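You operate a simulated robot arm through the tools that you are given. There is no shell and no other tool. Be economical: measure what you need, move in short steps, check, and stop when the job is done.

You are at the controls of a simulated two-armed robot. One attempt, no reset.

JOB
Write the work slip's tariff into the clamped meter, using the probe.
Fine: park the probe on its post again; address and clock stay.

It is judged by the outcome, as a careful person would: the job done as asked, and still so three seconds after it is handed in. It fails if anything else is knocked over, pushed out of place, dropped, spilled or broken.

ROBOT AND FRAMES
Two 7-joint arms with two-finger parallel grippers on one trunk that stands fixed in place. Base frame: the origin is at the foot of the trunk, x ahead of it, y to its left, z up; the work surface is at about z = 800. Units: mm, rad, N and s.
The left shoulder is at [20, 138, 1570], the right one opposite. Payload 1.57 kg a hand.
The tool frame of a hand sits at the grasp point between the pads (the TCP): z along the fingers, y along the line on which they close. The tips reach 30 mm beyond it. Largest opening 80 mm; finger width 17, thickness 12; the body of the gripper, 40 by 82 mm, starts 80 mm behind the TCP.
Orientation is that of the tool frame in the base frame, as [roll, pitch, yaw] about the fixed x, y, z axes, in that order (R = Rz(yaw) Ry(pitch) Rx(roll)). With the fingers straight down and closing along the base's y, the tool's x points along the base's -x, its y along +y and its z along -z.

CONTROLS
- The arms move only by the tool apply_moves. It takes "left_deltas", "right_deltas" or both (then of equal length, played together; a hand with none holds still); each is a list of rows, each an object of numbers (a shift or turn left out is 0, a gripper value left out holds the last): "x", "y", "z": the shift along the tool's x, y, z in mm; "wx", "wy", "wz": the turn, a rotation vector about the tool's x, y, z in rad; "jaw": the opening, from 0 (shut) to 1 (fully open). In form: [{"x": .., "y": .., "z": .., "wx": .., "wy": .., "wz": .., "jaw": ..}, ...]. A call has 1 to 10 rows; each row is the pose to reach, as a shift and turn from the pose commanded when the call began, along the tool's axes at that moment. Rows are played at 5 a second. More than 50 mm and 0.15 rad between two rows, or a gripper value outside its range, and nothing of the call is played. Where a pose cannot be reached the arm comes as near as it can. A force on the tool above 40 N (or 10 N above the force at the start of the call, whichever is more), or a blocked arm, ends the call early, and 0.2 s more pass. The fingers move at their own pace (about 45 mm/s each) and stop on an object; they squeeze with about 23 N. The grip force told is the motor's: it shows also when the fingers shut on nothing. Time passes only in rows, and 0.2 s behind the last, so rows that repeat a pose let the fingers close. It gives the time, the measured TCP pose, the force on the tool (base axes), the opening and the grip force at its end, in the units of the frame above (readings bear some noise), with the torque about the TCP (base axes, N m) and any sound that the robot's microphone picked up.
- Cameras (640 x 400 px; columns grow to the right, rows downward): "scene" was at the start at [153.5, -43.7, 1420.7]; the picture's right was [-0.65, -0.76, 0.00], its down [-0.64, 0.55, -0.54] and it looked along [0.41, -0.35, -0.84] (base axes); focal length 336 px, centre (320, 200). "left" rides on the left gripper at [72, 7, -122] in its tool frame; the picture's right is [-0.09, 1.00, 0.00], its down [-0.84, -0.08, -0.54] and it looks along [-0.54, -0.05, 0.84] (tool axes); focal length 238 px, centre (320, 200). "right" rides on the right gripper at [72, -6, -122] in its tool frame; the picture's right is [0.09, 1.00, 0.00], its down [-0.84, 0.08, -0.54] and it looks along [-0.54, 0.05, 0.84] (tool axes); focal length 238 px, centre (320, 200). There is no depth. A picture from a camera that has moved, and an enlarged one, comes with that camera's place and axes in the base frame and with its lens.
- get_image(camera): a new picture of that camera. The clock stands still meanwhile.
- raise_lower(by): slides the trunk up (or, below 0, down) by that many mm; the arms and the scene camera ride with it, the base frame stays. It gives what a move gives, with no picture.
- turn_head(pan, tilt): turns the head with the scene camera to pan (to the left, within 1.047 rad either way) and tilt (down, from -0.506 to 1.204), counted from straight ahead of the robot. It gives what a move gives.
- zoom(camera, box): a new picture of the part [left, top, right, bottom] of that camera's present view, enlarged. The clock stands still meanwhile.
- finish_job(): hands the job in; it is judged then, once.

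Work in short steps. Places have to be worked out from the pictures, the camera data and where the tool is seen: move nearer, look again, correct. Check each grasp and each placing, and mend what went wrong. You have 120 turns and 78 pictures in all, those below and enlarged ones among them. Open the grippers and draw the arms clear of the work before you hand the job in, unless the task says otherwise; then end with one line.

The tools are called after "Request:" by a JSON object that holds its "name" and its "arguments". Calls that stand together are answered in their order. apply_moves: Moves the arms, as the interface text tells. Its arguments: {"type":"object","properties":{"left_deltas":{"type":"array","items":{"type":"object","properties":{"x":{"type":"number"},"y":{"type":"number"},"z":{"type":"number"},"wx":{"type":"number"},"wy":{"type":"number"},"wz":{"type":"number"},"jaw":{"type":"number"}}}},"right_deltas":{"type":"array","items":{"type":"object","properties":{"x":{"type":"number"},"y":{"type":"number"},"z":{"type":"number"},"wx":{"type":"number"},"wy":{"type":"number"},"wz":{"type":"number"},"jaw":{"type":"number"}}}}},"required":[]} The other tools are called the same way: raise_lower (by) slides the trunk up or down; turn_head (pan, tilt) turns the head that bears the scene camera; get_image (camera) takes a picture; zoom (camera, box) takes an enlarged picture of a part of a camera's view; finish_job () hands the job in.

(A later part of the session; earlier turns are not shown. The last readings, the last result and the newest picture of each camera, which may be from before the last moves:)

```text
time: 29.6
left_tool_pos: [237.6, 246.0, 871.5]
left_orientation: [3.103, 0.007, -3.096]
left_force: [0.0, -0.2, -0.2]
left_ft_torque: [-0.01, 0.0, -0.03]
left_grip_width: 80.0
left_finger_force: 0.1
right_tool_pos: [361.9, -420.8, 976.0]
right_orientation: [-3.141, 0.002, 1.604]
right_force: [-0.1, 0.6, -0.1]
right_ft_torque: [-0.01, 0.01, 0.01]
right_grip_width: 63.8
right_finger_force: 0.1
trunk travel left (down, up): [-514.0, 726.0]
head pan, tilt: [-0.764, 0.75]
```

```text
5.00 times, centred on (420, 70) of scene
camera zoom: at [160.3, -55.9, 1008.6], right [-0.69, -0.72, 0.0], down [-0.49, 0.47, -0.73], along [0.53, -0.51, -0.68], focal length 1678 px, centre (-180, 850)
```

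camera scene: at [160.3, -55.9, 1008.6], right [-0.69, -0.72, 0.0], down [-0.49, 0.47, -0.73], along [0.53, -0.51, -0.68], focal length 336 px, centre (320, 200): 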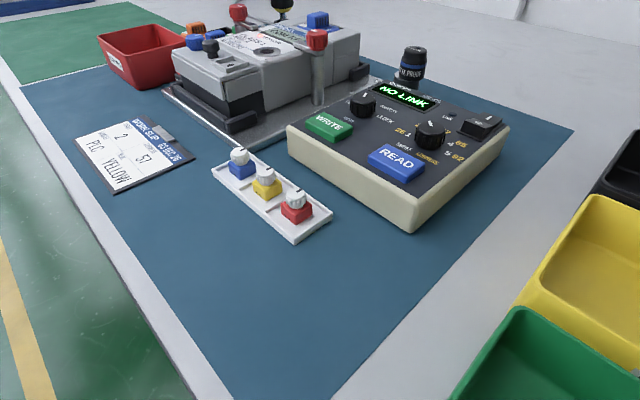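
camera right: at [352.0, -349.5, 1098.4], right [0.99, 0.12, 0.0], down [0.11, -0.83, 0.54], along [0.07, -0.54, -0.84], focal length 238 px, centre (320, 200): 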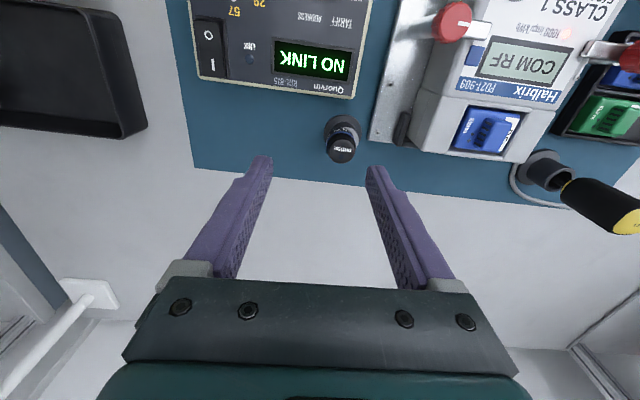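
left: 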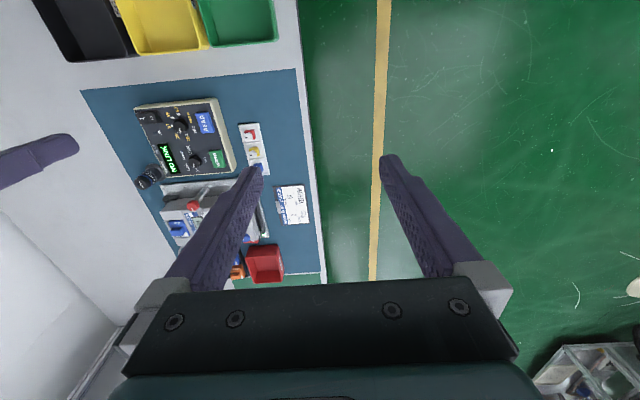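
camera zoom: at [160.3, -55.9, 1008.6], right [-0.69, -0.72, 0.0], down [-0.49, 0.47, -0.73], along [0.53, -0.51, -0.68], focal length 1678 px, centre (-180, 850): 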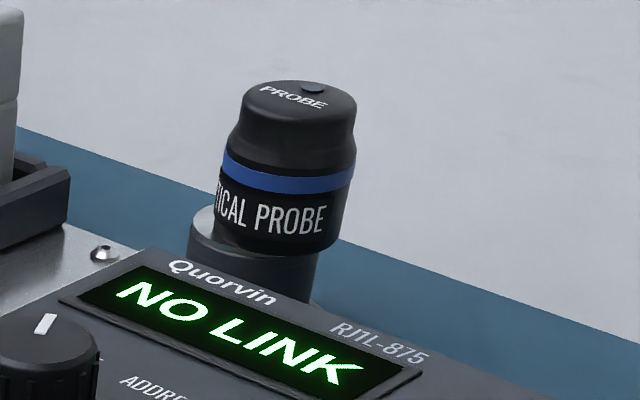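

The probe stands upright on the magnetic post, shifted ~5 mm in -x; its body spans z≈831–866. I align over it at (385,-434) and descend in two stages, checking reach.

Request:
{"name": "apply_moves", "arguments": {"right_deltas": [{"x": -7, "y": 11}, {"x": -13.7, "y": 22.6}, {"x": -13.7, "y": 22.6, "z": 20}, {"x": -13.7, "y": 22.6, "z": 40}, {"x": -13.7, "y": 22.6, "z": 60}]}}

Request:
{"name": "get_image", "arguments": {"camera": "right"}}

```text
time: 30.8
left_tool_pos: [237.9, 247.8, 871.7]
left_orientation: [3.101, 0.005, -3.096]
left_force: [0.4, 0.5, -0.1]
left_ft_torque: [0.0, 0.0, 0.02]
left_grip_width: 80.0
left_finger_force: 0.0
right_tool_pos: [384.4, -434.3, 914.9]
right_orientation: [3.141, 0.002, 1.603]
right_force: [-0.1, 0.7, -0.7]
right_ft_torque: [0.03, 0.03, -0.02]
right_grip_width: 63.9
right_finger_force: 0.1
trunk travel left (down, up): [-514.0, 726.0]
head pan, tilt: [-0.764, 0.75]
```

```text
39 pictures are left
camera right: at [374.5, -362.1, 1037.9], right [0.99, 0.12, 0.0], down [0.1, -0.83, 0.54], along [0.07, -0.54, -0.84], focal length 238 px, centre (320, 200)
```

right: 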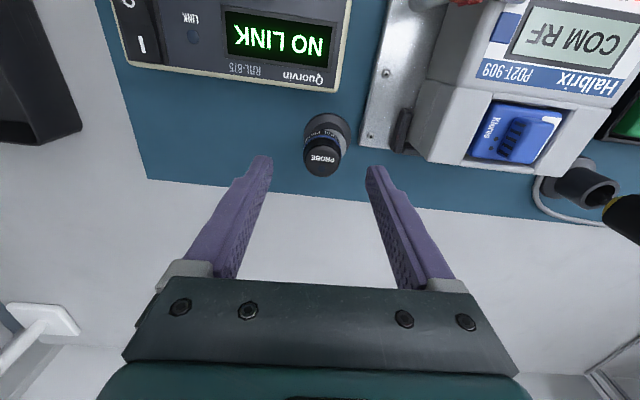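

Reach is fine now; the cap lies at (386,-435.5). I descend to TCP 866 with that small correction and narrow the jaws.

Request:
{"name": "apply_moves", "arguments": {"right_deltas": [{"x": -1, "y": 1, "z": 20}, {"x": -1, "y": 1, "z": 40}, {"x": -1, "y": 1, "z": 49}, {"x": -1, "y": 1, "z": 49}]}}

Request:
{"name": "zoom", "arguments": {"camera": "scene", "box": [360, 20, 480, 120]}}

Request:
{"name": "get_image", "arguments": {"camera": "right"}}

```text
time: 31.8
left_tool_pos: [237.6, 246.1, 870.6]
left_orientation: [3.103, 0.007, -3.094]
left_force: [0.5, 0.2, -0.1]
left_ft_torque: [0.0, -0.02, -0.01]
left_grip_width: 80.3
left_finger_force: 0.1
right_tool_pos: [385.0, -436.1, 866.7]
right_orientation: [-3.139, 0.0, 1.604]
right_force: [-0.1, 0.2, 0.3]
right_ft_torque: [0.03, 0.02, 0.02]
right_grip_width: 64.0
right_finger_force: 0.0
trunk travel left (down, up): [-514.0, 726.0]
head pan, tilt: [-0.764, 0.75]
```

```text
4.00 times, centred on (420, 70) of scene
camera zoom: at [160.3, -55.9, 1008.6], right [-0.69, -0.72, 0.0], down [-0.49, 0.47, -0.73], along [0.53, -0.51, -0.68], focal length 1342 px, centre (-80, 720)
```

zoom: 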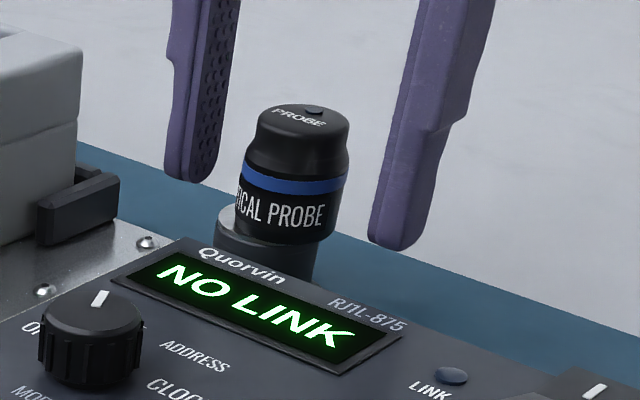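

```text
37 pictures are left
camera right: at [375.8, -363.4, 989.1], right [0.99, 0.12, 0.0], down [0.11, -0.83, 0.54], along [0.07, -0.54, -0.84], focal length 238 px, centre (320, 200)
```

right: 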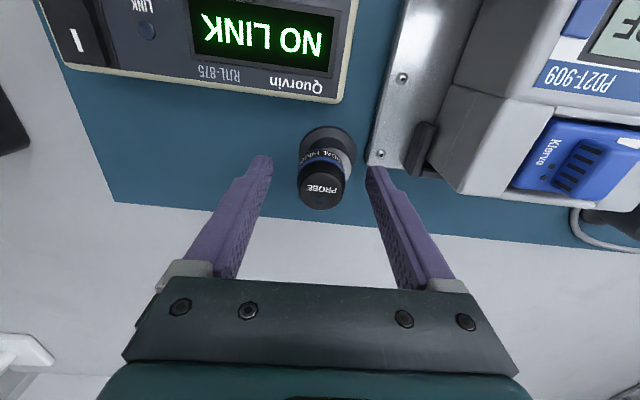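

The cap is centred between the fingers at the right height. I close on it.

Request:
{"name": "apply_moves", "arguments": {"right_deltas": [{"jaw": 0.6}, {"jaw": 0.45}, {"jaw": 0.3}, {"jaw": 0.3}, {"jaw": 0.3}]}}

Request:
{"name": "zoom", "arguments": {"camera": "scene", "box": [360, 20, 480, 120]}}

```text
time: 33.0
left_tool_pos: [238.7, 246.5, 871.0]
left_orientation: [3.105, 0.007, -3.096]
left_force: [0.0, 0.4, 0.1]
left_ft_torque: [-0.03, -0.02, -0.01]
left_grip_width: 80.2
left_finger_force: 0.0
right_tool_pos: [385.7, -435.6, 866.0]
right_orientation: [-3.141, 0.002, 1.604]
right_force: [0.4, -0.2, -0.4]
right_ft_torque: [0.0, 0.0, -0.01]
right_grip_width: 30.6
right_finger_force: 22.2
trunk travel left (down, up): [-514.0, 726.0]
head pan, tilt: [-0.764, 0.75]
```

```text
4.00 times, centred on (420, 70) of scene
camera zoom: at [160.3, -55.9, 1008.6], right [-0.69, -0.72, 0.0], down [-0.49, 0.47, -0.73], along [0.53, -0.51, -0.68], focal length 1342 px, centre (-80, 720)
```

zoom: 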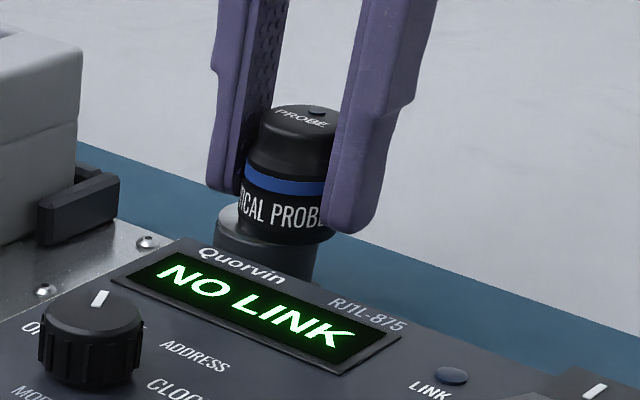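

Held at 30.6 mm. I lift it 100 mm straight up.

Request:
{"name": "apply_moves", "arguments": {"right_deltas": [{"z": -5}, {"z": -15}, {"z": -40}, {"z": -70}, {"z": -100}, {"z": -100}]}}

Request:
{"name": "get_image", "arguments": {"camera": "right"}}

Request:
{"name": "get_image", "arguments": {"camera": "scene"}}

```text
time: 34.4
left_tool_pos: [236.6, 246.8, 870.8]
left_orientation: [3.102, 0.006, -3.096]
left_force: [0.0, -0.1, -1.0]
left_ft_torque: [-0.02, 0.01, 0.01]
left_grip_width: 79.8
left_finger_force: 0.1
right_tool_pos: [385.4, -435.3, 967.4]
right_orientation: [-3.14, 0.0, 1.603]
right_force: [0.1, 0.5, -0.5]
right_ft_torque: [0.02, 0.02, 0.01]
right_grip_width: 30.6
right_finger_force: 22.4
trunk travel left (down, up): [-514.0, 726.0]
head pan, tilt: [-0.764, 0.75]
```

```text
35 pictures are left
camera right: at [376.0, -363.1, 1090.4], right [0.99, 0.12, 0.0], down [0.11, -0.83, 0.54], along [0.07, -0.54, -0.84], focal length 238 px, centre (320, 200)
```

right: 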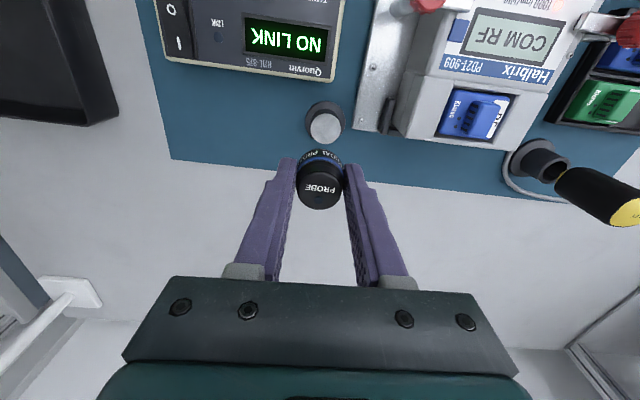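

```text
34 pictures are left
camera scene: at [160.2, -55.7, 1008.6], right [-0.69, -0.72, 0.0], down [-0.49, 0.47, -0.73], along [0.53, -0.51, -0.68], focal length 336 px, centre (320, 200)
```

scene: 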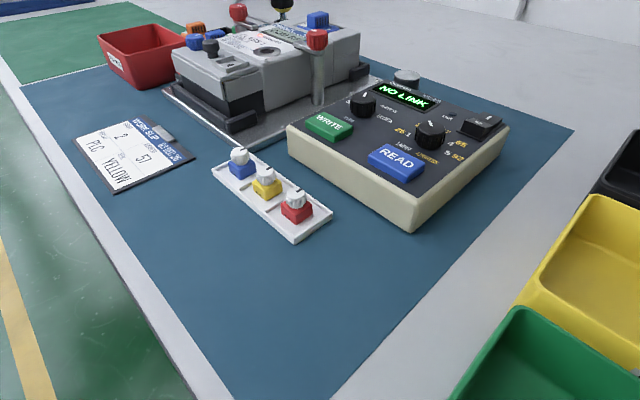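

The post top is now visible; I zoom for its exact centre (for parking later).

Request:
{"name": "zoom", "arguments": {"camera": "right", "box": [280, 90, 370, 220]}}

```text
3.08 times, centred on (325, 155) of right
camera zoom: at [376.0, -363.1, 1090.4], right [0.99, 0.12, 0.0], down [0.11, -0.83, 0.54], along [0.07, -0.54, -0.84], focal length 733 px, centre (305, 338)
```

zoom: 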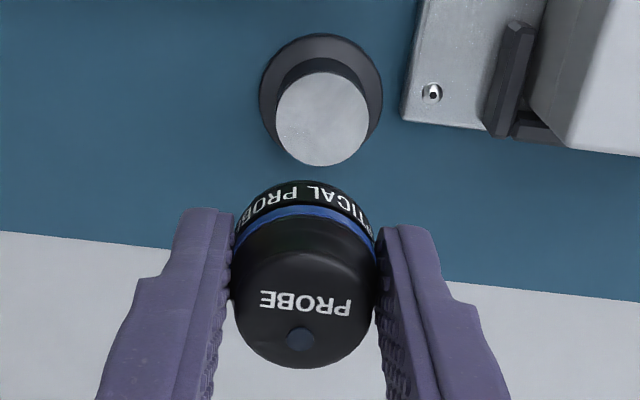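

Post centre for parking ≈ (391.3,-437.5) in TCP terms. Now I carry the probe over the meter's port (≈487,-288), staying high.

Request:
{"name": "apply_moves", "arguments": {"right_deltas": [{"z": -15}, {"x": 28.7, "y": 21.3, "z": -20}, {"x": 57.4, "y": 42.5, "z": -20}, {"x": 86.1, "y": 63.8, "z": -20}, {"x": 114.9, "y": 85, "z": -20}, {"x": 143.6, "y": 106.3, "z": -20}, {"x": 143.6, "y": 106.3, "z": -20}]}}

Request:
{"name": "get_image", "arguments": {"camera": "right"}}

```text
time: 36.0
left_tool_pos: [236.8, 246.6, 870.9]
left_orientation: [3.103, 0.007, -3.096]
left_force: [-0.3, -0.3, 0.0]
left_ft_torque: [-0.02, -0.01, 0.02]
left_grip_width: 80.0
left_finger_force: 0.0
right_tool_pos: [462.9, -294.5, 971.2]
right_orientation: [-3.106, -0.004, 1.587]
right_force: [1.4, -0.3, -0.6]
right_ft_torque: [0.03, -0.01, -0.02]
right_grip_width: 30.6
right_finger_force: 21.8
right hand out of reach, approached as far as the arm can: row 5, 6, 7
trunk travel left (down, up): [-514.0, 726.0]
head pan, tilt: [-0.764, 0.75]
```

```text
32 pictures are left
camera right: at [459.5, -222.9, 1093.8], right [0.99, 0.11, -0.03], down [0.11, -0.84, 0.54], along [0.03, -0.54, -0.84], focal length 238 px, centre (320, 200)
```

right: 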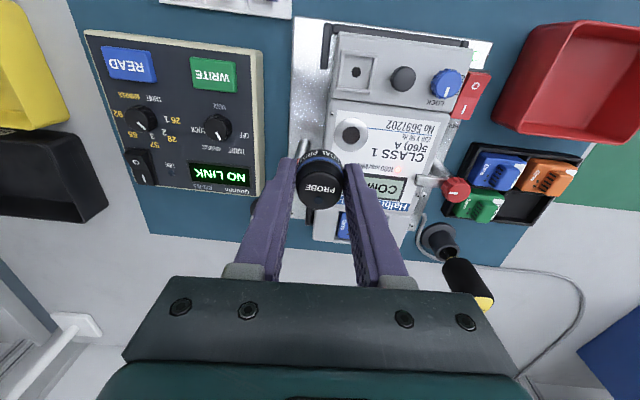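

The vertical tool falls about 2 mm short at this height. Raising the trunk 30 mm puts the wrist level with the shoulder, and a 0.03 rad lean toward the shoulder gives the rest.

Request:
{"name": "raise_lower", "arguments": {"by": 30}}

Request:
{"name": "apply_moves", "arguments": {"right_deltas": [{"z": 20, "wx": -0.015, "wy": -0.005}, {"z": 45, "wx": -0.028, "wy": -0.01}, {"z": 60, "wx": -0.028, "wy": -0.01}, {"z": 60, "wx": -0.028, "wy": -0.01}]}}

Request:
{"name": "get_image", "arguments": {"camera": "right"}}

```text
time: 36.8
left_tool_pos: [237.7, 245.4, 900.3]
left_orientation: [3.104, 0.007, -3.095]
left_force: [0.4, 0.3, 0.4]
left_ft_torque: [0.0, 0.02, -0.01]
left_grip_width: 80.2
left_finger_force: 0.0
right_tool_pos: [463.0, -293.5, 1000.5]
right_orientation: [-3.105, -0.003, 1.591]
right_force: [0.0, -0.5, -0.4]
right_ft_torque: [0.04, -0.01, 0.02]
right_grip_width: 30.4
right_finger_force: 22.1
trunk travel left (down, up): [-544.0, 696.0]
head pan, tilt: [-0.764, 0.75]
```

```text
time: 37.8
left_tool_pos: [236.1, 246.8, 900.8]
left_orientation: [3.102, 0.007, -3.096]
left_force: [0.5, 0.3, 0.0]
left_ft_torque: [0.02, 0.01, 0.0]
left_grip_width: 79.9
left_finger_force: 0.0
right_tool_pos: [471.9, -288.3, 955.6]
right_orientation: [3.113, 0.011, 1.604]
right_force: [-0.6, 1.0, 0.5]
right_ft_torque: [0.0, 0.05, -0.01]
right_grip_width: 30.3
right_finger_force: 22.2
trunk travel left (down, up): [-544.0, 696.0]
head pan, tilt: [-0.764, 0.75]
```

```text
31 pictures are left
camera right: at [457.9, -214.7, 1077.8], right [0.99, 0.13, 0.03], down [0.09, -0.83, 0.55], along [0.09, -0.55, -0.83], focal length 238 px, centre (320, 200)
```

right: 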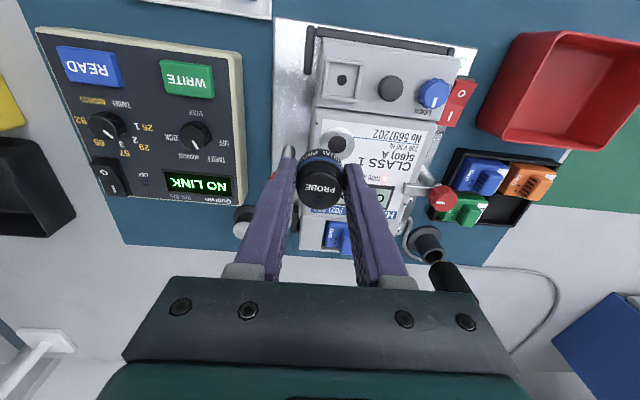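

Now reachable: TCP (472,-288,956). The port again resolves at (487,-287.5); I move over it and descend to 15 mm above.

Request:
{"name": "apply_moves", "arguments": {"right_deltas": [{"x": 0.5, "y": 7}, {"x": 0.8, "y": 13.3}, {"x": 0.8, "y": 13.3, "z": 15}, {"x": 0.8, "y": 13.3, "z": 30}, {"x": 0.8, "y": 13.3, "z": 30}]}}

Request:
{"name": "get_image", "arguments": {"camera": "right"}}

Request:
{"name": "zoom", "arguments": {"camera": "scene", "box": [180, 0, 340, 110]}}

```text
time: 39.0
left_tool_pos: [238.0, 246.1, 901.5]
left_orientation: [3.103, 0.007, -3.097]
left_force: [-0.1, 0.8, 0.3]
left_ft_torque: [0.01, -0.01, 0.01]
left_grip_width: 79.9
left_finger_force: 0.1
right_tool_pos: [478.8, -286.5, 925.6]
right_orientation: [3.113, 0.011, 1.604]
right_force: [-0.3, 0.3, -1.0]
right_ft_torque: [0.01, 0.03, 0.0]
right_grip_width: 30.5
right_finger_force: 22.0
right hand out of reach, approached as far as the arm can: row 2, 3, 4, 5
trunk travel left (down, up): [-544.0, 696.0]
head pan, tilt: [-0.764, 0.75]
```

```text
30 pictures are left
camera right: at [465.7, -213.6, 1048.0], right [0.99, 0.13, 0.03], down [0.09, -0.83, 0.55], along [0.09, -0.55, -0.83], focal length 238 px, centre (320, 200)
```

right: 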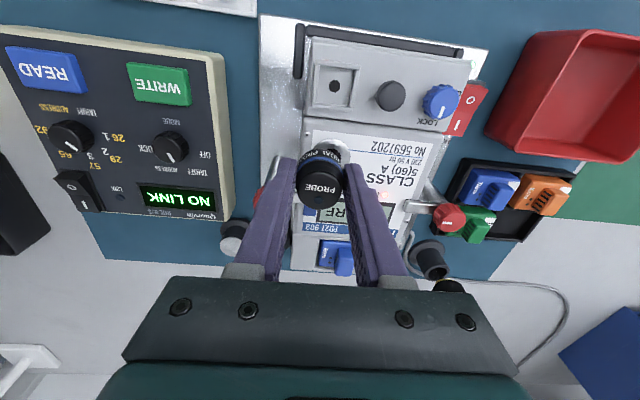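

```text
3.64 times, centred on (260, 55) of scene
camera zoom: at [160.2, -55.8, 1038.6], right [-0.69, -0.72, 0.0], down [-0.49, 0.47, -0.73], along [0.53, -0.51, -0.68], focal length 1220 px, centre (538, 727)
```

zoom: 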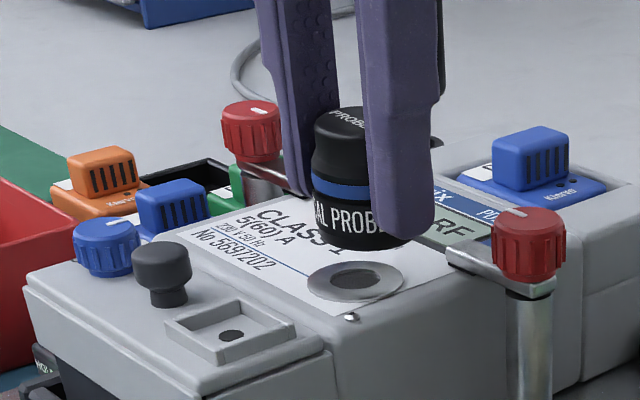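

Still about 8 mm short of the port. I raise the trunk another 40 mm (wrist level with shoulder) and lean the tool a further 0.025 rad, then measure.

Request:
{"name": "raise_lower", "arguments": {"by": 40}}

Request:
{"name": "apply_moves", "arguments": {"right_deltas": [{"z": 15, "wx": -0.012, "wy": -0.004}, {"z": 30, "wx": -0.024, "wy": -0.008}, {"z": 38, "wx": -0.024, "wy": -0.008}, {"z": 38, "wx": -0.024, "wy": -0.008}]}}

```text
time: 39.8
left_tool_pos: [237.7, 247.0, 941.9]
left_orientation: [3.103, 0.006, -3.096]
left_force: [0.2, 0.8, 0.3]
left_ft_torque: [0.03, -0.01, -0.01]
left_grip_width: 80.1
left_finger_force: 0.0
right_tool_pos: [477.8, -287.2, 965.7]
right_orientation: [3.116, 0.011, 1.603]
right_force: [0.0, -0.3, 0.3]
right_ft_torque: [0.0, -0.01, 0.02]
right_grip_width: 31.0
right_finger_force: 21.7
trunk travel left (down, up): [-584.0, 656.0]
head pan, tilt: [-0.764, 0.75]
```

```text
time: 40.8
left_tool_pos: [236.7, 246.1, 940.3]
left_orientation: [3.102, 0.006, -3.096]
left_force: [1.1, 0.1, 0.0]
left_ft_torque: [-0.02, 0.01, 0.02]
left_grip_width: 79.9
left_finger_force: 0.0
right_tool_pos: [479.4, -287.8, 928.3]
right_orientation: [3.091, 0.018, 1.604]
right_force: [-0.4, 0.2, -0.8]
right_ft_torque: [0.04, -0.02, -0.02]
right_grip_width: 30.4
right_finger_force: 22.3
trunk travel left (down, up): [-584.0, 656.0]
head pan, tilt: [-0.764, 0.75]
```

Now at (479.4,-287.8,928). I shift ~5 mm more in x and compare with the port.

Request:
{"name": "apply_moves", "arguments": {"right_deltas": [{"x": 0.6, "y": 2.5}, {"x": 1, "y": 5}, {"x": 1, "y": 5}]}}

Request:
{"name": "zoom", "arguments": {"camera": "scene", "box": [200, 20, 340, 120]}}

Request:
{"name": "zoom", "arguments": {"camera": "right", "box": [260, 110, 380, 230]}}

```text
time: 41.6
left_tool_pos: [237.9, 246.3, 942.3]
left_orientation: [3.103, 0.008, -3.096]
left_force: [0.3, -0.4, -0.6]
left_ft_torque: [0.0, -0.01, 0.01]
left_grip_width: 79.7
left_finger_force: 0.0
right_tool_pos: [480.3, -285.9, 928.4]
right_orientation: [3.091, 0.02, 1.603]
right_force: [-0.5, 0.1, -1.5]
right_ft_torque: [-0.01, -0.03, -0.03]
right_grip_width: 30.7
right_finger_force: 21.7
right hand out of reach, approached as far as the arm can: row 2, 3
trunk travel left (down, up): [-584.0, 656.0]
head pan, tilt: [-0.764, 0.75]
```

```text
4.00 times, centred on (270, 70) of scene
camera zoom: at [160.2, -55.8, 1078.6], right [-0.69, -0.72, 0.0], down [-0.49, 0.47, -0.73], along [0.53, -0.51, -0.68], focal length 1342 px, centre (520, 720)
```

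zoom: 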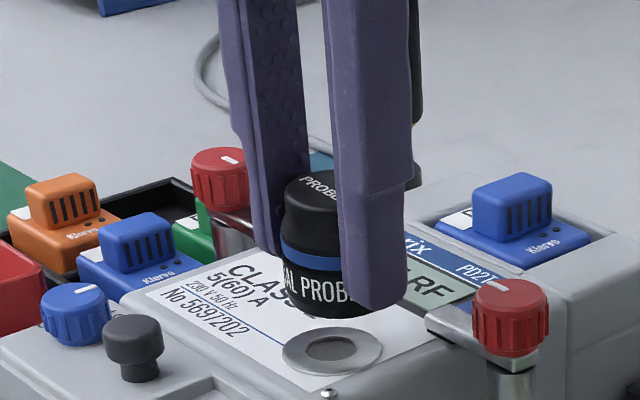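

```text
3.33 times, centred on (320, 170) of right
camera zoom: at [464.4, -212.0, 1050.2], right [0.99, 0.13, 0.05], down [0.08, -0.82, 0.56], along [0.11, -0.55, -0.83], focal length 794 px, centre (320, 300)
```

zoom: 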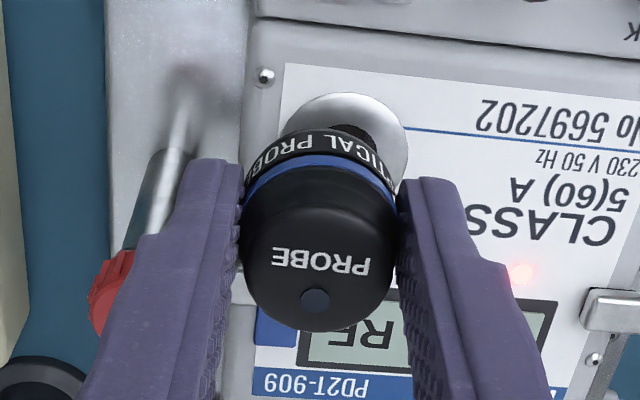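

The reach limit isn't moving as expected, so I probe it empirically: trunk up 40 more, hand back down, then step outward in small rows to see which row first falls out of reach.

Request:
{"name": "raise_lower", "arguments": {"by": 40}}

Request:
{"name": "apply_moves", "arguments": {"right_deltas": [{"z": 20}, {"z": 38}, {"z": 38, "y": 1}, {"z": 38, "y": 2}, {"z": 38, "y": 3}, {"z": 38, "y": 4}, {"z": 38, "y": 5}, {"z": 38, "y": 6}, {"z": 38, "y": 7}, {"z": 38, "y": 7}]}}

```text
time: 42.4
left_tool_pos: [237.0, 246.2, 980.9]
left_orientation: [3.103, 0.007, -3.095]
left_force: [-0.9, 0.3, -0.8]
left_ft_torque: [-0.04, -0.01, 0.03]
left_grip_width: 80.2
left_finger_force: 0.1
right_tool_pos: [480.3, -286.3, 969.4]
right_orientation: [3.092, 0.02, 1.605]
right_force: [-0.1, 0.5, -0.6]
right_ft_torque: [0.01, -0.01, -0.03]
right_grip_width: 30.6
right_finger_force: 22.0
trunk travel left (down, up): [-624.0, 616.0]
head pan, tilt: [-0.764, 0.75]
```

```text
time: 44.6
left_tool_pos: [237.1, 246.1, 981.4]
left_orientation: [3.104, 0.007, -3.096]
left_force: [0.1, 0.2, 0.0]
left_ft_torque: [-0.03, -0.01, 0.04]
left_grip_width: 79.9
left_finger_force: 0.0
right_tool_pos: [472.9, -286.1, 932.9]
right_orientation: [3.091, 0.02, 1.605]
right_force: [-0.2, -0.4, -0.4]
right_ft_torque: [0.02, 0.0, 0.0]
right_grip_width: 30.6
right_finger_force: 21.9
right hand out of reach, approached as far as the arm can: row 1, 2, 3, 4, 5, 6, 7, 8, 9, 10
trunk travel left (down, up): [-624.0, 616.0]
head pan, tilt: [-0.764, 0.75]
```

That made it worse, so a lower trunk is the right direction: the fit says best at shoulder ≈190 mm above the TCP. I raise the hand and lower the trunk to about 150 mm below present.

Request:
{"name": "apply_moves", "arguments": {"right_deltas": [{"z": -40}, {"z": -80}, {"z": -120}, {"z": -155}, {"z": -155}], "left_deltas": [{"z": 0}, {"z": 0}, {"z": -20}, {"z": -40}, {"z": -40}]}}

Request:
{"name": "raise_lower", "arguments": {"by": -145}}

```text
time: 46.0
left_tool_pos: [237.3, 244.3, 1021.6]
left_orientation: [3.102, 0.006, -3.097]
left_force: [-0.6, 0.4, -0.4]
left_ft_torque: [0.0, 0.01, 0.0]
left_grip_width: 79.9
left_finger_force: 0.1
right_tool_pos: [461.9, -285.7, 1043.3]
right_orientation: [-3.09, 0.011, 1.601]
right_force: [0.7, -0.1, -0.7]
right_ft_torque: [0.0, 0.02, 0.0]
right_grip_width: 30.5
right_finger_force: 21.9
right hand out of reach, approached as far as the arm can: row 1, 2, 3, 4, 5
trunk travel left (down, up): [-624.0, 616.0]
head pan, tilt: [-0.764, 0.75]
stopped in row 5 (right hand): the arm was blocked; the commanded pose is now the measured one
```

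```text
time: 47.6
left_tool_pos: [237.9, 243.6, 877.8]
left_orientation: [3.102, 0.006, -3.097]
left_force: [-0.8, 0.2, -0.1]
left_ft_torque: [0.0, 0.05, 0.0]
left_grip_width: 79.9
left_finger_force: 0.1
right_tool_pos: [464.6, -286.4, 902.8]
right_orientation: [-3.095, 0.014, 1.602]
right_force: [-2.7, -0.5, 13.8]
right_ft_torque: [0.04, -0.27, -0.01]
right_grip_width: 31.0
right_finger_force: 15.7
trunk travel left (down, up): [-480.0, 760.0]
head pan, tilt: [-0.764, 0.75]
stopped: the force on the tool passed its limit at 46 N (the readings are from after the stop); the commanded pose is now the measured one
```

The hand hadn't risen as far as planned and the probe touched the meter face (14 N). I lift straight away and look.

Request:
{"name": "apply_moves", "arguments": {"right_deltas": [{"z": -10}, {"z": -25}, {"z": -40}, {"z": -40}]}}

Request:
{"name": "get_image", "arguments": {"camera": "right"}}

Request:
{"name": "zoom", "arguments": {"camera": "scene", "box": [130, 0, 400, 120]}}

```text
time: 48.6
left_tool_pos: [236.9, 245.4, 878.0]
left_orientation: [3.102, 0.008, -3.097]
left_force: [0.1, -0.1, -0.5]
left_ft_torque: [-0.01, 0.03, -0.01]
left_grip_width: 79.9
left_finger_force: 0.0
right_tool_pos: [464.3, -284.8, 943.4]
right_orientation: [-3.095, 0.011, 1.602]
right_force: [-1.3, -0.1, -1.2]
right_ft_torque: [-0.03, 0.03, 0.02]
right_grip_width: 30.5
right_finger_force: 21.6
trunk travel left (down, up): [-480.0, 760.0]
head pan, tilt: [-0.764, 0.75]
```

```text
26 pictures are left
camera right: at [459.4, -211.5, 1064.1], right [0.99, 0.12, -0.05], down [0.13, -0.83, 0.55], along [0.03, -0.55, -0.84], focal length 238 px, centre (320, 200)
```

right: 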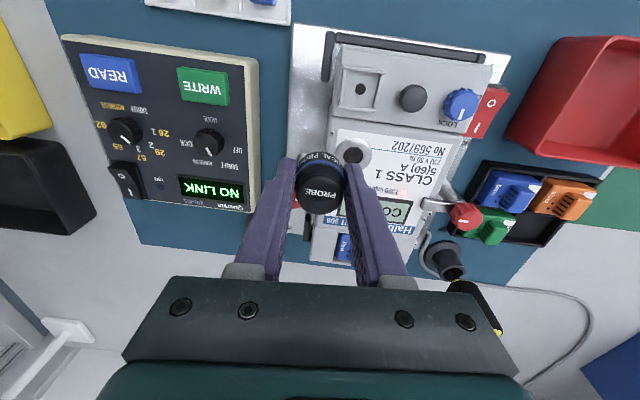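

```text
2.37 times, centred on (265, 60) of scene
camera zoom: at [160.2, -55.8, 975.2], right [-0.69, -0.72, 0.0], down [-0.49, 0.47, -0.73], along [0.53, -0.51, -0.68], focal length 796 px, centre (450, 532)
```

zoom: 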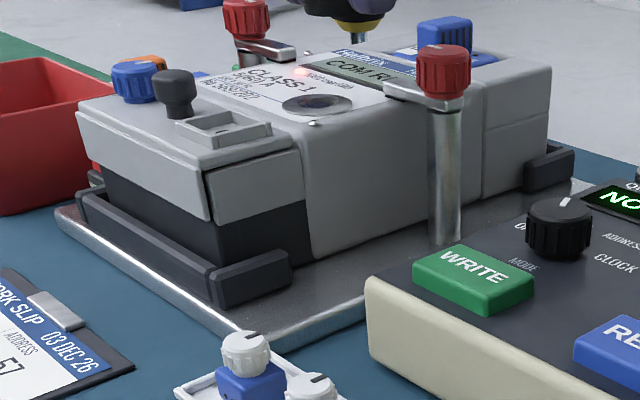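

Meter unmoved, probe still held. The trunk is now at the good height, but the tool leans the wrong way; I correct the lean (wx −0.097) and then step out toward x≈485.

Request:
{"name": "apply_moves", "arguments": {"right_deltas": [{"wx": -0.05, "wy": -0.005}, {"wx": -0.097, "wy": -0.01}, {"wx": -0.097, "wy": -0.01, "y": 7}, {"wx": -0.097, "wy": -0.01, "y": 14}, {"wx": -0.097, "wy": -0.01, "y": 17, "x": -1}, {"wx": -0.097, "wy": -0.01, "y": 19, "x": -1.5}, {"wx": -0.097, "wy": -0.01, "y": 21, "x": -2}, {"wx": -0.097, "wy": -0.01, "y": 21, "x": -2}]}}

```text
time: 50.4
left_tool_pos: [236.2, 244.6, 877.8]
left_orientation: [3.103, 0.007, -3.097]
left_force: [-0.1, -0.4, -0.4]
left_ft_torque: [0.03, 0.01, 0.03]
left_grip_width: 80.4
left_finger_force: 0.1
right_tool_pos: [480.0, -287.2, 931.4]
right_orientation: [3.115, 0.018, 1.599]
right_force: [-0.8, 1.1, -1.4]
right_ft_torque: [-0.01, -0.02, 0.02]
right_grip_width: 30.5
right_finger_force: 22.1
trunk travel left (down, up): [-480.0, 760.0]
head pan, tilt: [-0.764, 0.75]
```

Not flagged out of reach, but the measured pose lags the command. I hold a moment and re-measure.

Request:
{"name": "apply_moves", "arguments": {"right_deltas": [{"z": 0}, {"z": 0}, {"z": 0}]}}

```text
time: 51.2
left_tool_pos: [235.9, 244.2, 877.5]
left_orientation: [3.102, 0.005, -3.095]
left_force: [0.5, 0.7, 0.2]
left_ft_torque: [0.0, -0.02, -0.01]
left_grip_width: 80.0
left_finger_force: 0.0
right_tool_pos: [480.8, -285.9, 933.3]
right_orientation: [3.111, 0.021, 1.601]
right_force: [0.4, -0.2, -1.1]
right_ft_torque: [-0.01, 0.0, -0.02]
right_grip_width: 30.7
right_finger_force: 21.4
trunk travel left (down, up): [-480.0, 760.0]
head pan, tilt: [-0.764, 0.75]
```

A steady error suggests an arm link may be touching something. I look at the scene.

Request:
{"name": "get_image", "arguments": {"camera": "scene"}}

Request:
{"name": "get_image", "arguments": {"camera": "right"}}

```text
24 pictures are left
camera scene: at [160.2, -55.8, 975.3], right [-0.69, -0.72, 0.0], down [-0.49, 0.47, -0.73], along [0.53, -0.51, -0.68], focal length 336 px, centre (320, 200)
```

scene: 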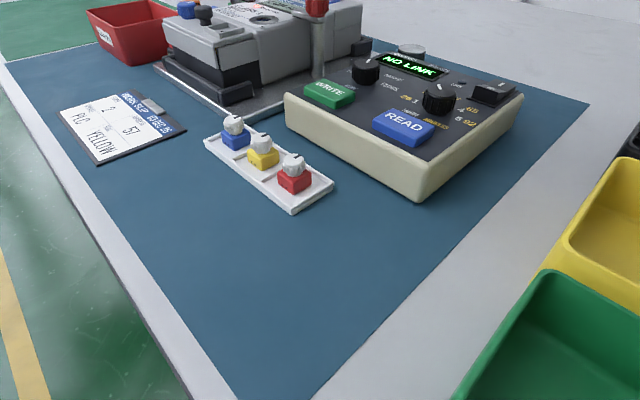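

```text
23 pictures are left
camera right: at [466.8, -212.6, 1054.0], right [0.99, 0.12, 0.03], down [0.09, -0.82, 0.56], along [0.09, -0.55, -0.83], focal length 238 px, centre (320, 200)
```

right: 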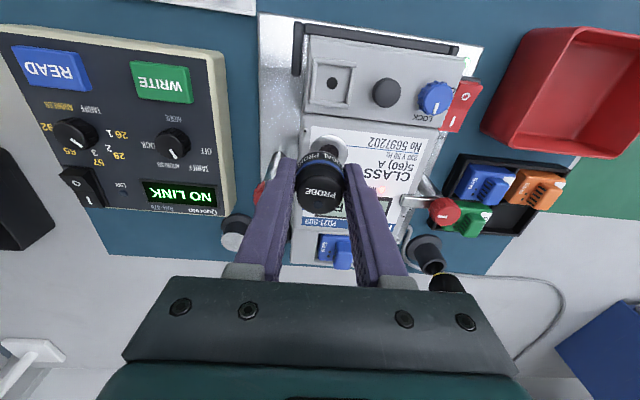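

The arm runs close to the head at this trunk height and may be touching it. I pan the head left to free space, then re-read the pose.

Request:
{"name": "turn_head", "arguments": {"pan": 0.2, "tilt": 0.75}}

Request:
{"name": "apply_moves", "arguments": {"right_deltas": [{"z": 0}, {"z": 0}]}}

```text
time: 52.5
left_tool_pos: [236.6, 244.5, 879.4]
left_orientation: [3.102, 0.006, -3.094]
left_force: [0.7, -0.2, 0.3]
left_ft_torque: [-0.02, -0.02, -0.01]
left_grip_width: 79.8
left_finger_force: 0.0
right_tool_pos: [480.0, -285.9, 931.8]
right_orientation: [3.111, 0.02, 1.602]
right_force: [-0.9, 0.4, -1.0]
right_ft_torque: [-0.04, 0.0, 0.0]
right_grip_width: 30.4
right_finger_force: 21.9
trunk travel left (down, up): [-480.0, 760.0]
head pan, tilt: [0.201, 0.75]
```

```text
time: 53.0
left_tool_pos: [236.1, 244.9, 878.6]
left_orientation: [3.102, 0.008, -3.096]
left_force: [0.4, 0.5, -0.5]
left_ft_torque: [-0.02, 0.03, 0.0]
left_grip_width: 80.2
left_finger_force: 0.1
right_tool_pos: [481.2, -286.9, 933.9]
right_orientation: [3.113, 0.021, 1.604]
right_force: [-0.1, -0.2, -0.3]
right_ft_torque: [0.01, 0.01, 0.01]
right_grip_width: 30.4
right_finger_force: 22.4
trunk travel left (down, up): [-480.0, 760.0]
head pan, tilt: [0.201, 0.75]
```

No change: the wrist's bend is the limit. Better plan: re-park the probe, regrasp with the pads closing tangentially so the hand can lean back while the probe stays upright. First, trunk up 65 mm (this lifts the probe too) and head back.

Request:
{"name": "raise_lower", "arguments": {"by": 65}}

Request:
{"name": "apply_moves", "arguments": {"right_deltas": [{"x": -20, "y": -12, "wx": 0.015}, {"x": -50, "y": -30, "wx": 0.03, "wy": 0.01}, {"x": -90, "y": -55, "wx": 0.05, "wy": 0.02}, {"x": -125, "y": -77, "wx": 0.05, "wy": 0.02}, {"x": -147, "y": -92, "wx": 0.05, "wy": 0.02}, {"x": -147, "y": -92, "wx": 0.05, "wy": 0.02}]}}

Request:
{"name": "turn_head", "arguments": {"pan": -0.764, "tilt": 0.75}}

```text
time: 54.1
left_tool_pos: [237.7, 244.0, 943.4]
left_orientation: [3.101, 0.007, -3.094]
left_force: [-0.5, 0.0, 0.3]
left_ft_torque: [0.0, 0.0, -0.02]
left_grip_width: 80.0
left_finger_force: 0.1
right_tool_pos: [479.4, -286.6, 996.6]
right_orientation: [3.112, 0.021, 1.603]
right_force: [0.1, -0.3, -0.6]
right_ft_torque: [0.01, -0.04, -0.02]
right_grip_width: 30.5
right_finger_force: 22.2
trunk travel left (down, up): [-545.0, 695.0]
head pan, tilt: [0.201, 0.75]
```

```text
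time: 55.7
left_tool_pos: [237.0, 243.6, 943.2]
left_orientation: [3.102, 0.006, -3.096]
left_force: [0.8, -0.6, -1.1]
left_ft_torque: [0.0, -0.02, 0.0]
left_grip_width: 80.3
left_finger_force: 0.0
right_tool_pos: [391.9, -438.4, 966.2]
right_orientation: [-3.033, -0.004, 1.618]
right_force: [-0.4, 0.5, -1.3]
right_ft_torque: [-0.01, 0.02, 0.0]
right_grip_width: 30.7
right_finger_force: 21.6
right hand out of reach, approached as far as the arm can: row 2, 3, 4, 5, 6
trunk travel left (down, up): [-545.0, 695.0]
head pan, tilt: [0.201, 0.75]
stopped in row 6 (right hand): the arm was blocked; the commanded pose is now the measured one
```

```text
time: 56.9
left_tool_pos: [236.9, 244.8, 943.6]
left_orientation: [3.102, 0.008, -3.095]
left_force: [-1.0, 0.8, 0.0]
left_ft_torque: [0.03, 0.0, -0.01]
left_grip_width: 79.9
left_finger_force: 0.0
right_tool_pos: [391.8, -437.8, 965.8]
right_orientation: [-3.032, -0.001, 1.618]
right_force: [-0.5, -0.8, -0.1]
right_ft_torque: [-0.01, 0.05, -0.04]
right_grip_width: 30.5
right_finger_force: 22.1
trunk travel left (down, up): [-545.0, 695.0]
head pan, tilt: [-0.764, 0.75]
```

The hand is over the post but leaning outward (0.11 rad). I straighten it while descending to z≈915 (probe bottom ~880).

Request:
{"name": "apply_moves", "arguments": {"right_deltas": [{"z": 20, "y": 2.2, "wx": -0.04}, {"z": 40, "y": 4.4, "wx": -0.08}, {"z": 51, "y": 5.5, "wx": -0.109}, {"z": 51, "y": 5.5, "wx": -0.109}]}}

Request:
{"name": "zoom", "arguments": {"camera": "right", "box": [260, 100, 380, 230]}}

Request:
{"name": "zoom", "arguments": {"camera": "scene", "box": [350, 10, 480, 110]}}

```text
time: 57.9
left_tool_pos: [235.8, 244.9, 942.4]
left_orientation: [3.101, 0.008, -3.096]
left_force: [-1.6, -0.5, 0.6]
left_ft_torque: [0.01, 0.03, 0.02]
left_grip_width: 79.8
left_finger_force: 0.1
right_tool_pos: [406.0, -447.1, 915.2]
right_orientation: [3.138, -0.004, 1.618]
right_force: [0.7, -0.1, -0.8]
right_ft_torque: [0.0, 0.02, 0.05]
right_grip_width: 30.5
right_finger_force: 21.7
right hand out of reach, approached as far as the arm can: row 1, 2, 3, 4
trunk travel left (down, up): [-545.0, 695.0]
head pan, tilt: [-0.764, 0.75]
```

```text
3.08 times, centred on (320, 165) of right
camera zoom: at [394.9, -375.5, 1037.8], right [0.99, 0.14, 0.0], down [0.12, -0.83, 0.54], along [0.08, -0.53, -0.84], focal length 733 px, centre (320, 308)
```

zoom: 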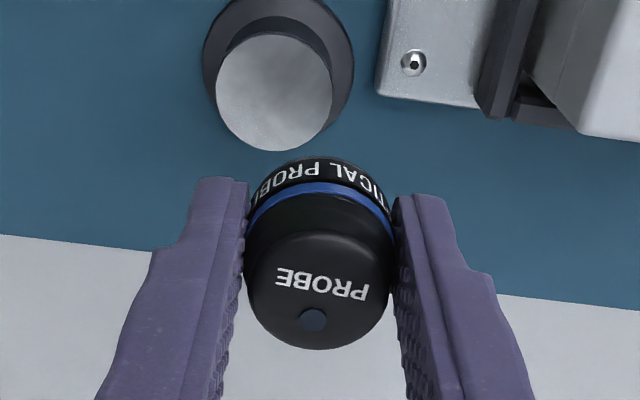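

```text
4.00 times, centred on (415, 60) of scene
camera zoom: at [160.2, -55.8, 1040.3], right [-0.69, -0.72, 0.0], down [-0.49, 0.47, -0.73], along [0.53, -0.51, -0.68], focal length 1342 px, centre (-60, 760)
```

zoom: 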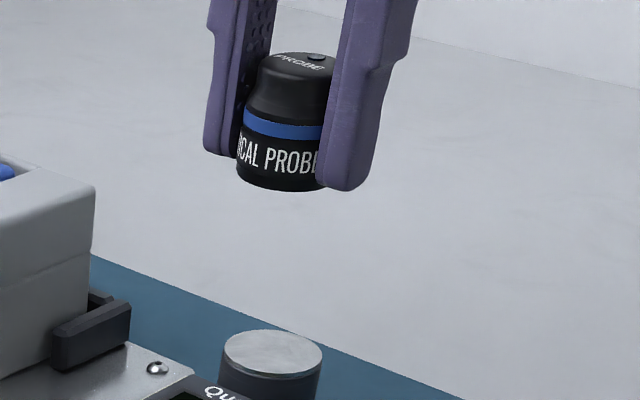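

The arm seems to have settled into an awkward elbow posture after stretching. I draw the hand in toward the body (clear of box, higher) to let it recover.

Request:
{"name": "apply_moves", "arguments": {"right_deltas": [{"x": 8, "y": -12, "z": -15}, {"x": 20, "y": -28, "z": -30}, {"x": 40, "y": -50, "z": -45}, {"x": 60, "y": -80, "z": -50}, {"x": 80, "y": -110, "z": -50}, {"x": 80, "y": -110, "z": -50}]}}

Request:
{"name": "get_image", "arguments": {"camera": "scene"}}

```text
time: 59.3
left_tool_pos: [237.1, 245.4, 942.6]
left_orientation: [3.102, 0.007, -3.096]
left_force: [-0.4, -0.6, 0.0]
left_ft_torque: [-0.03, -0.01, -0.03]
left_grip_width: 80.2
left_finger_force: 0.1
right_tool_pos: [411.6, -442.6, 959.6]
right_orientation: [3.138, -0.003, 1.618]
right_force: [0.1, -0.1, -0.9]
right_ft_torque: [-0.01, -0.02, 0.03]
right_grip_width: 30.7
right_finger_force: 22.4
right hand out of reach, approached as far as the arm can: row 1, 2, 3, 4, 5, 6
trunk travel left (down, up): [-545.0, 695.0]
head pan, tilt: [-0.764, 0.75]
```

```text
20 pictures are left
camera scene: at [160.2, -55.8, 1040.3], right [-0.69, -0.72, 0.0], down [-0.49, 0.47, -0.73], along [0.53, -0.51, -0.68], focal length 336 px, centre (320, 200)
```

scene: 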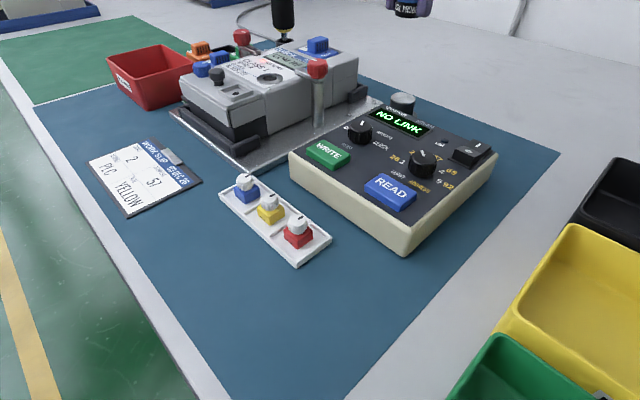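

The IK is stuck on a wrist limit with the arm straight. Raising the trunk eases the wrist; I raise it 120 mm, then try moving inward and down.

Request:
{"name": "raise_lower", "arguments": {"by": 120}}

Request:
{"name": "apply_moves", "arguments": {"right_deltas": [{"x": 8, "y": -12, "z": 15}, {"x": 20, "y": -28, "z": 30}, {"x": 40, "y": -50, "z": 45}, {"x": 60, "y": -80, "z": 60}, {"x": 80, "y": -110, "z": 70}, {"x": 80, "y": -110, "z": 70}]}}

```text
time: 60.8
left_tool_pos: [235.5, 245.0, 1062.8]
left_orientation: [3.101, 0.009, -3.096]
left_force: [0.2, -0.4, -0.1]
left_ft_torque: [0.02, -0.02, -0.02]
left_grip_width: 79.9
left_finger_force: 0.0
right_tool_pos: [410.9, -444.8, 1078.3]
right_orientation: [3.14, -0.003, 1.617]
right_force: [-0.3, -0.8, -1.1]
right_ft_torque: [0.02, -0.01, 0.0]
right_grip_width: 30.7
right_finger_force: 21.9
trunk travel left (down, up): [-665.0, 575.0]
head pan, tilt: [-0.764, 0.75]
```

```text
time: 62.2
left_tool_pos: [236.7, 244.6, 1063.3]
left_orientation: [3.102, 0.007, -3.096]
left_force: [-0.4, -0.2, 0.0]
left_ft_torque: [0.0, -0.04, -0.03]
left_grip_width: 80.1
left_finger_force: 0.1
right_tool_pos: [403.7, -435.7, 984.9]
right_orientation: [3.14, -0.005, 1.617]
right_force: [0.2, -0.5, -0.3]
right_ft_torque: [0.0, 0.01, 0.04]
right_grip_width: 30.7
right_finger_force: 22.0
right hand out of reach, approached as far as the arm can: row 1, 2, 3, 4, 5, 6
trunk travel left (down, up): [-665.0, 575.0]
head pan, tilt: [-0.764, 0.75]
```

Straight-arm singularity: purely radial commands don't bend the elbow. I combine leaning the tool outward with an inward move to break it.

Request:
{"name": "apply_moves", "arguments": {"right_deltas": [{"wx": 0.12, "x": 10, "y": -15}, {"wx": 0.24, "x": 20, "y": -30}, {"wx": 0.36, "x": 30, "y": -50}, {"wx": 0.45, "x": 45, "y": -70}, {"wx": 0.45, "x": 60, "y": -90}, {"wx": 0.45, "x": 60, "y": -90}]}}

```text
time: 63.6
left_tool_pos: [236.6, 244.0, 1062.1]
left_orientation: [3.101, 0.006, -3.095]
left_force: [-0.9, -0.1, 0.0]
left_ft_torque: [-0.02, -0.01, 0.01]
left_grip_width: 80.0
left_finger_force: 0.0
right_tool_pos: [310.3, -381.3, 986.4]
right_orientation: [-2.692, -0.001, 1.617]
right_force: [-0.1, -0.2, -1.1]
right_ft_torque: [0.0, 0.02, 0.03]
right_grip_width: 30.8
right_finger_force: 22.0
right hand out of reach, approached as far as the arm can: row 2, 3
trunk travel left (down, up): [-665.0, 575.0]
head pan, tilt: [-0.764, 0.75]
```

Broke free: now (310,-381,986) as commanded. I straighten the tool back to vertical here.

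Request:
{"name": "apply_moves", "arguments": {"right_deltas": [{"wx": -0.11}, {"wx": -0.22}, {"wx": -0.33}, {"wx": -0.45}, {"wx": -0.45}]}}

```text
time: 64.8
left_tool_pos: [235.9, 244.2, 1062.9]
left_orientation: [3.103, 0.008, -3.097]
left_force: [0.5, 0.2, -0.9]
left_ft_torque: [0.0, 0.02, 0.01]
left_grip_width: 79.9
left_finger_force: 0.1
right_tool_pos: [310.3, -380.2, 987.4]
right_orientation: [3.137, -0.005, 1.62]
right_force: [-0.6, 0.2, -0.2]
right_ft_torque: [-0.04, 0.01, 0.0]
right_grip_width: 30.8
right_finger_force: 22.1
trunk travel left (down, up): [-665.0, 575.0]
head pan, tilt: [-0.764, 0.75]
```

Recovered, vertical. Now I raise the hand 130 mm, check it, before lowering the trunk to the height where post access worked.

Request:
{"name": "apply_moves", "arguments": {"right_deltas": [{"z": -35}, {"z": -70}, {"z": -105}, {"z": -130}, {"z": -130}]}}

```text
time: 66.0
left_tool_pos: [236.2, 245.1, 1062.6]
left_orientation: [3.102, 0.007, -3.097]
left_force: [0.1, 0.8, 0.2]
left_ft_torque: [-0.02, -0.01, 0.02]
left_grip_width: 79.7
left_finger_force: 0.0
right_tool_pos: [310.0, -381.1, 1116.9]
right_orientation: [-3.142, -0.003, 1.618]
right_force: [0.2, -0.1, -0.1]
right_ft_torque: [-0.01, 0.02, -0.01]
right_grip_width: 30.5
right_finger_force: 22.0
trunk travel left (down, up): [-665.0, 575.0]
head pan, tilt: [-0.764, 0.75]
```

Tracking well. Lower the trunk 140 mm (hand to ≈977), then move over the post.

Request:
{"name": "raise_lower", "arguments": {"by": -140}}

Request:
{"name": "apply_moves", "arguments": {"right_deltas": [{"x": -20, "y": 26}, {"x": -40, "y": 52, "z": 10}, {"x": -60.3, "y": 78.5, "z": 30}, {"x": -60.3, "y": 78.5, "z": 60}, {"x": -60.3, "y": 78.5, "z": 77}, {"x": -60.3, "y": 78.5, "z": 77}]}}

Request:
{"name": "zoom", "arguments": {"camera": "right", "box": [260, 100, 380, 230]}}

```text
time: 67.7
left_tool_pos: [236.1, 244.7, 923.9]
left_orientation: [3.102, 0.007, -3.097]
left_force: [-0.5, 0.6, -0.7]
left_ft_torque: [0.01, -0.04, -0.01]
left_grip_width: 80.0
left_finger_force: 0.0
right_tool_pos: [310.2, -381.0, 976.8]
right_orientation: [3.137, -0.004, 1.616]
right_force: [0.0, 0.3, -1.2]
right_ft_torque: [0.02, -0.02, -0.03]
right_grip_width: 30.5
right_finger_force: 21.9
trunk travel left (down, up): [-525.0, 715.0]
head pan, tilt: [-0.764, 0.75]
```

```text
time: 69.1
left_tool_pos: [236.4, 245.4, 923.2]
left_orientation: [3.102, 0.007, -3.096]
left_force: [0.0, -0.4, 0.4]
left_ft_torque: [0.02, 0.02, 0.01]
left_grip_width: 79.9
left_finger_force: 0.0
right_tool_pos: [392.6, -436.8, 899.9]
right_orientation: [3.139, -0.002, 1.619]
right_force: [0.4, 0.3, -0.8]
right_ft_torque: [0.0, -0.01, 0.05]
right_grip_width: 30.7
right_finger_force: 22.1
trunk travel left (down, up): [-525.0, 715.0]
head pan, tilt: [-0.764, 0.75]
```

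```text
3.08 times, centred on (320, 165) of right
camera zoom: at [381.4, -365.2, 1024.0], right [0.99, 0.14, 0.0], down [0.12, -0.83, 0.54], along [0.08, -0.53, -0.84], focal length 733 px, centre (320, 308)
```

zoom: 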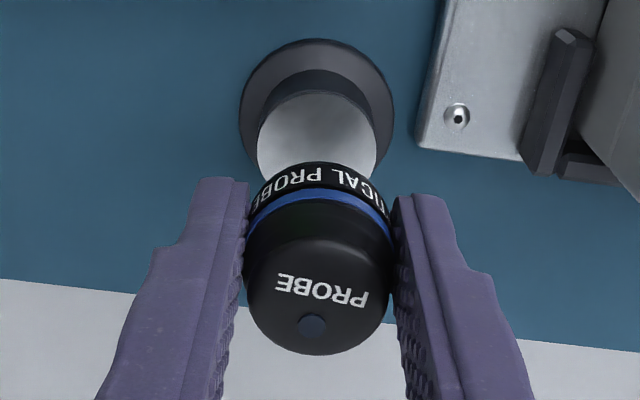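

Aligned over the post (both at ≈(391,-436)). The probe seems to have slid ~8 mm up in the grip from the earlier touch, so fingertips are about level with its bottom. I descend to TCP ≈864 and read the force.

Request:
{"name": "apply_moves", "arguments": {"right_deltas": [{"y": -1, "z": 15}, {"y": -1, "z": 28}, {"y": -1, "z": 33}, {"y": -1, "z": 36}]}}

Request:
{"name": "zoom", "arguments": {"camera": "scene", "box": [350, 20, 480, 120]}}

```text
time: 70.1
left_tool_pos: [236.2, 246.2, 922.9]
left_orientation: [3.099, 0.005, -3.096]
left_force: [-0.4, 0.7, -0.6]
left_ft_torque: [-0.01, -0.01, 0.02]
left_grip_width: 80.1
left_finger_force: 0.1
right_tool_pos: [391.4, -436.1, 864.9]
right_orientation: [3.139, -0.004, 1.617]
right_force: [0.8, -0.3, -1.0]
right_ft_torque: [0.02, -0.02, -0.03]
right_grip_width: 30.4
right_finger_force: 22.2
trunk travel left (down, up): [-525.0, 715.0]
head pan, tilt: [-0.764, 0.75]
```

```text
4.00 times, centred on (415, 70) of scene
camera zoom: at [160.2, -55.7, 1020.2], right [-0.69, -0.72, 0.0], down [-0.49, 0.47, -0.73], along [0.53, -0.51, -0.68], focal length 1342 px, centre (-60, 720)
```

zoom: 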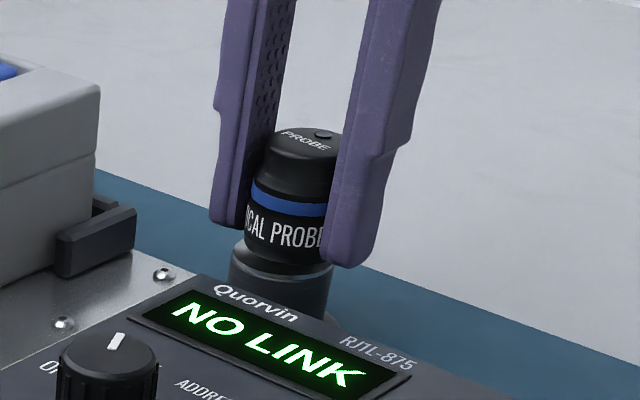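

A few mm gap remains. I lower 4 mm more slowly.

Request:
{"name": "apply_moves", "arguments": {"right_deltas": [{"z": 1}, {"z": 2}, {"z": 3}, {"z": 4}]}}

```text
time: 71.1
left_tool_pos: [237.3, 244.2, 922.8]
left_orientation: [3.103, 0.006, -3.095]
left_force: [0.3, -0.5, -0.5]
left_ft_torque: [-0.03, 0.03, 0.01]
left_grip_width: 80.1
left_finger_force: 0.1
right_tool_pos: [392.4, -437.4, 861.7]
right_orientation: [3.139, -0.004, 1.617]
right_force: [-2.7, 2.2, 8.5]
right_ft_torque: [-0.07, 0.09, -0.05]
right_grip_width: 30.6
right_finger_force: 22.2
trunk travel left (down, up): [-525.0, 715.0]
head pan, tilt: [-0.764, 0.75]
```

Light contact (8.5 N). I open the jaws gently and look before rising.

Request:
{"name": "apply_moves", "arguments": {"right_deltas": [{"jaw": 0.45}, {"jaw": 0.6}, {"jaw": 0.8}, {"jaw": 0.8}]}}

Request:
{"name": "zoom", "arguments": {"camera": "scene", "box": [350, 20, 480, 120]}}

```text
time: 72.1
left_tool_pos: [236.4, 244.1, 923.5]
left_orientation: [3.101, 0.006, -3.095]
left_force: [0.3, -0.2, -0.1]
left_ft_torque: [0.0, 0.03, 0.02]
left_grip_width: 80.0
left_finger_force: 0.0
right_tool_pos: [391.2, -436.5, 860.5]
right_orientation: [3.14, -0.002, 1.619]
right_force: [0.1, 0.0, 0.2]
right_ft_torque: [0.01, 0.0, -0.02]
right_grip_width: 64.1
right_finger_force: 0.1
trunk travel left (down, up): [-525.0, 715.0]
head pan, tilt: [-0.764, 0.75]
```

```text
4.00 times, centred on (415, 70) of scene
camera zoom: at [160.3, -55.9, 1020.3], right [-0.69, -0.72, 0.0], down [-0.49, 0.47, -0.73], along [0.53, -0.51, -0.68], focal length 1342 px, centre (-60, 720)
```

zoom: 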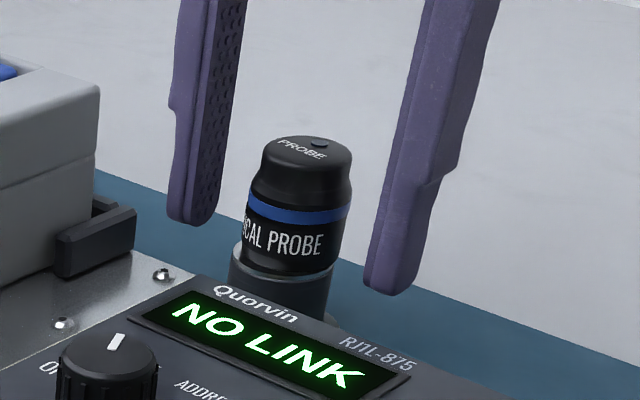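

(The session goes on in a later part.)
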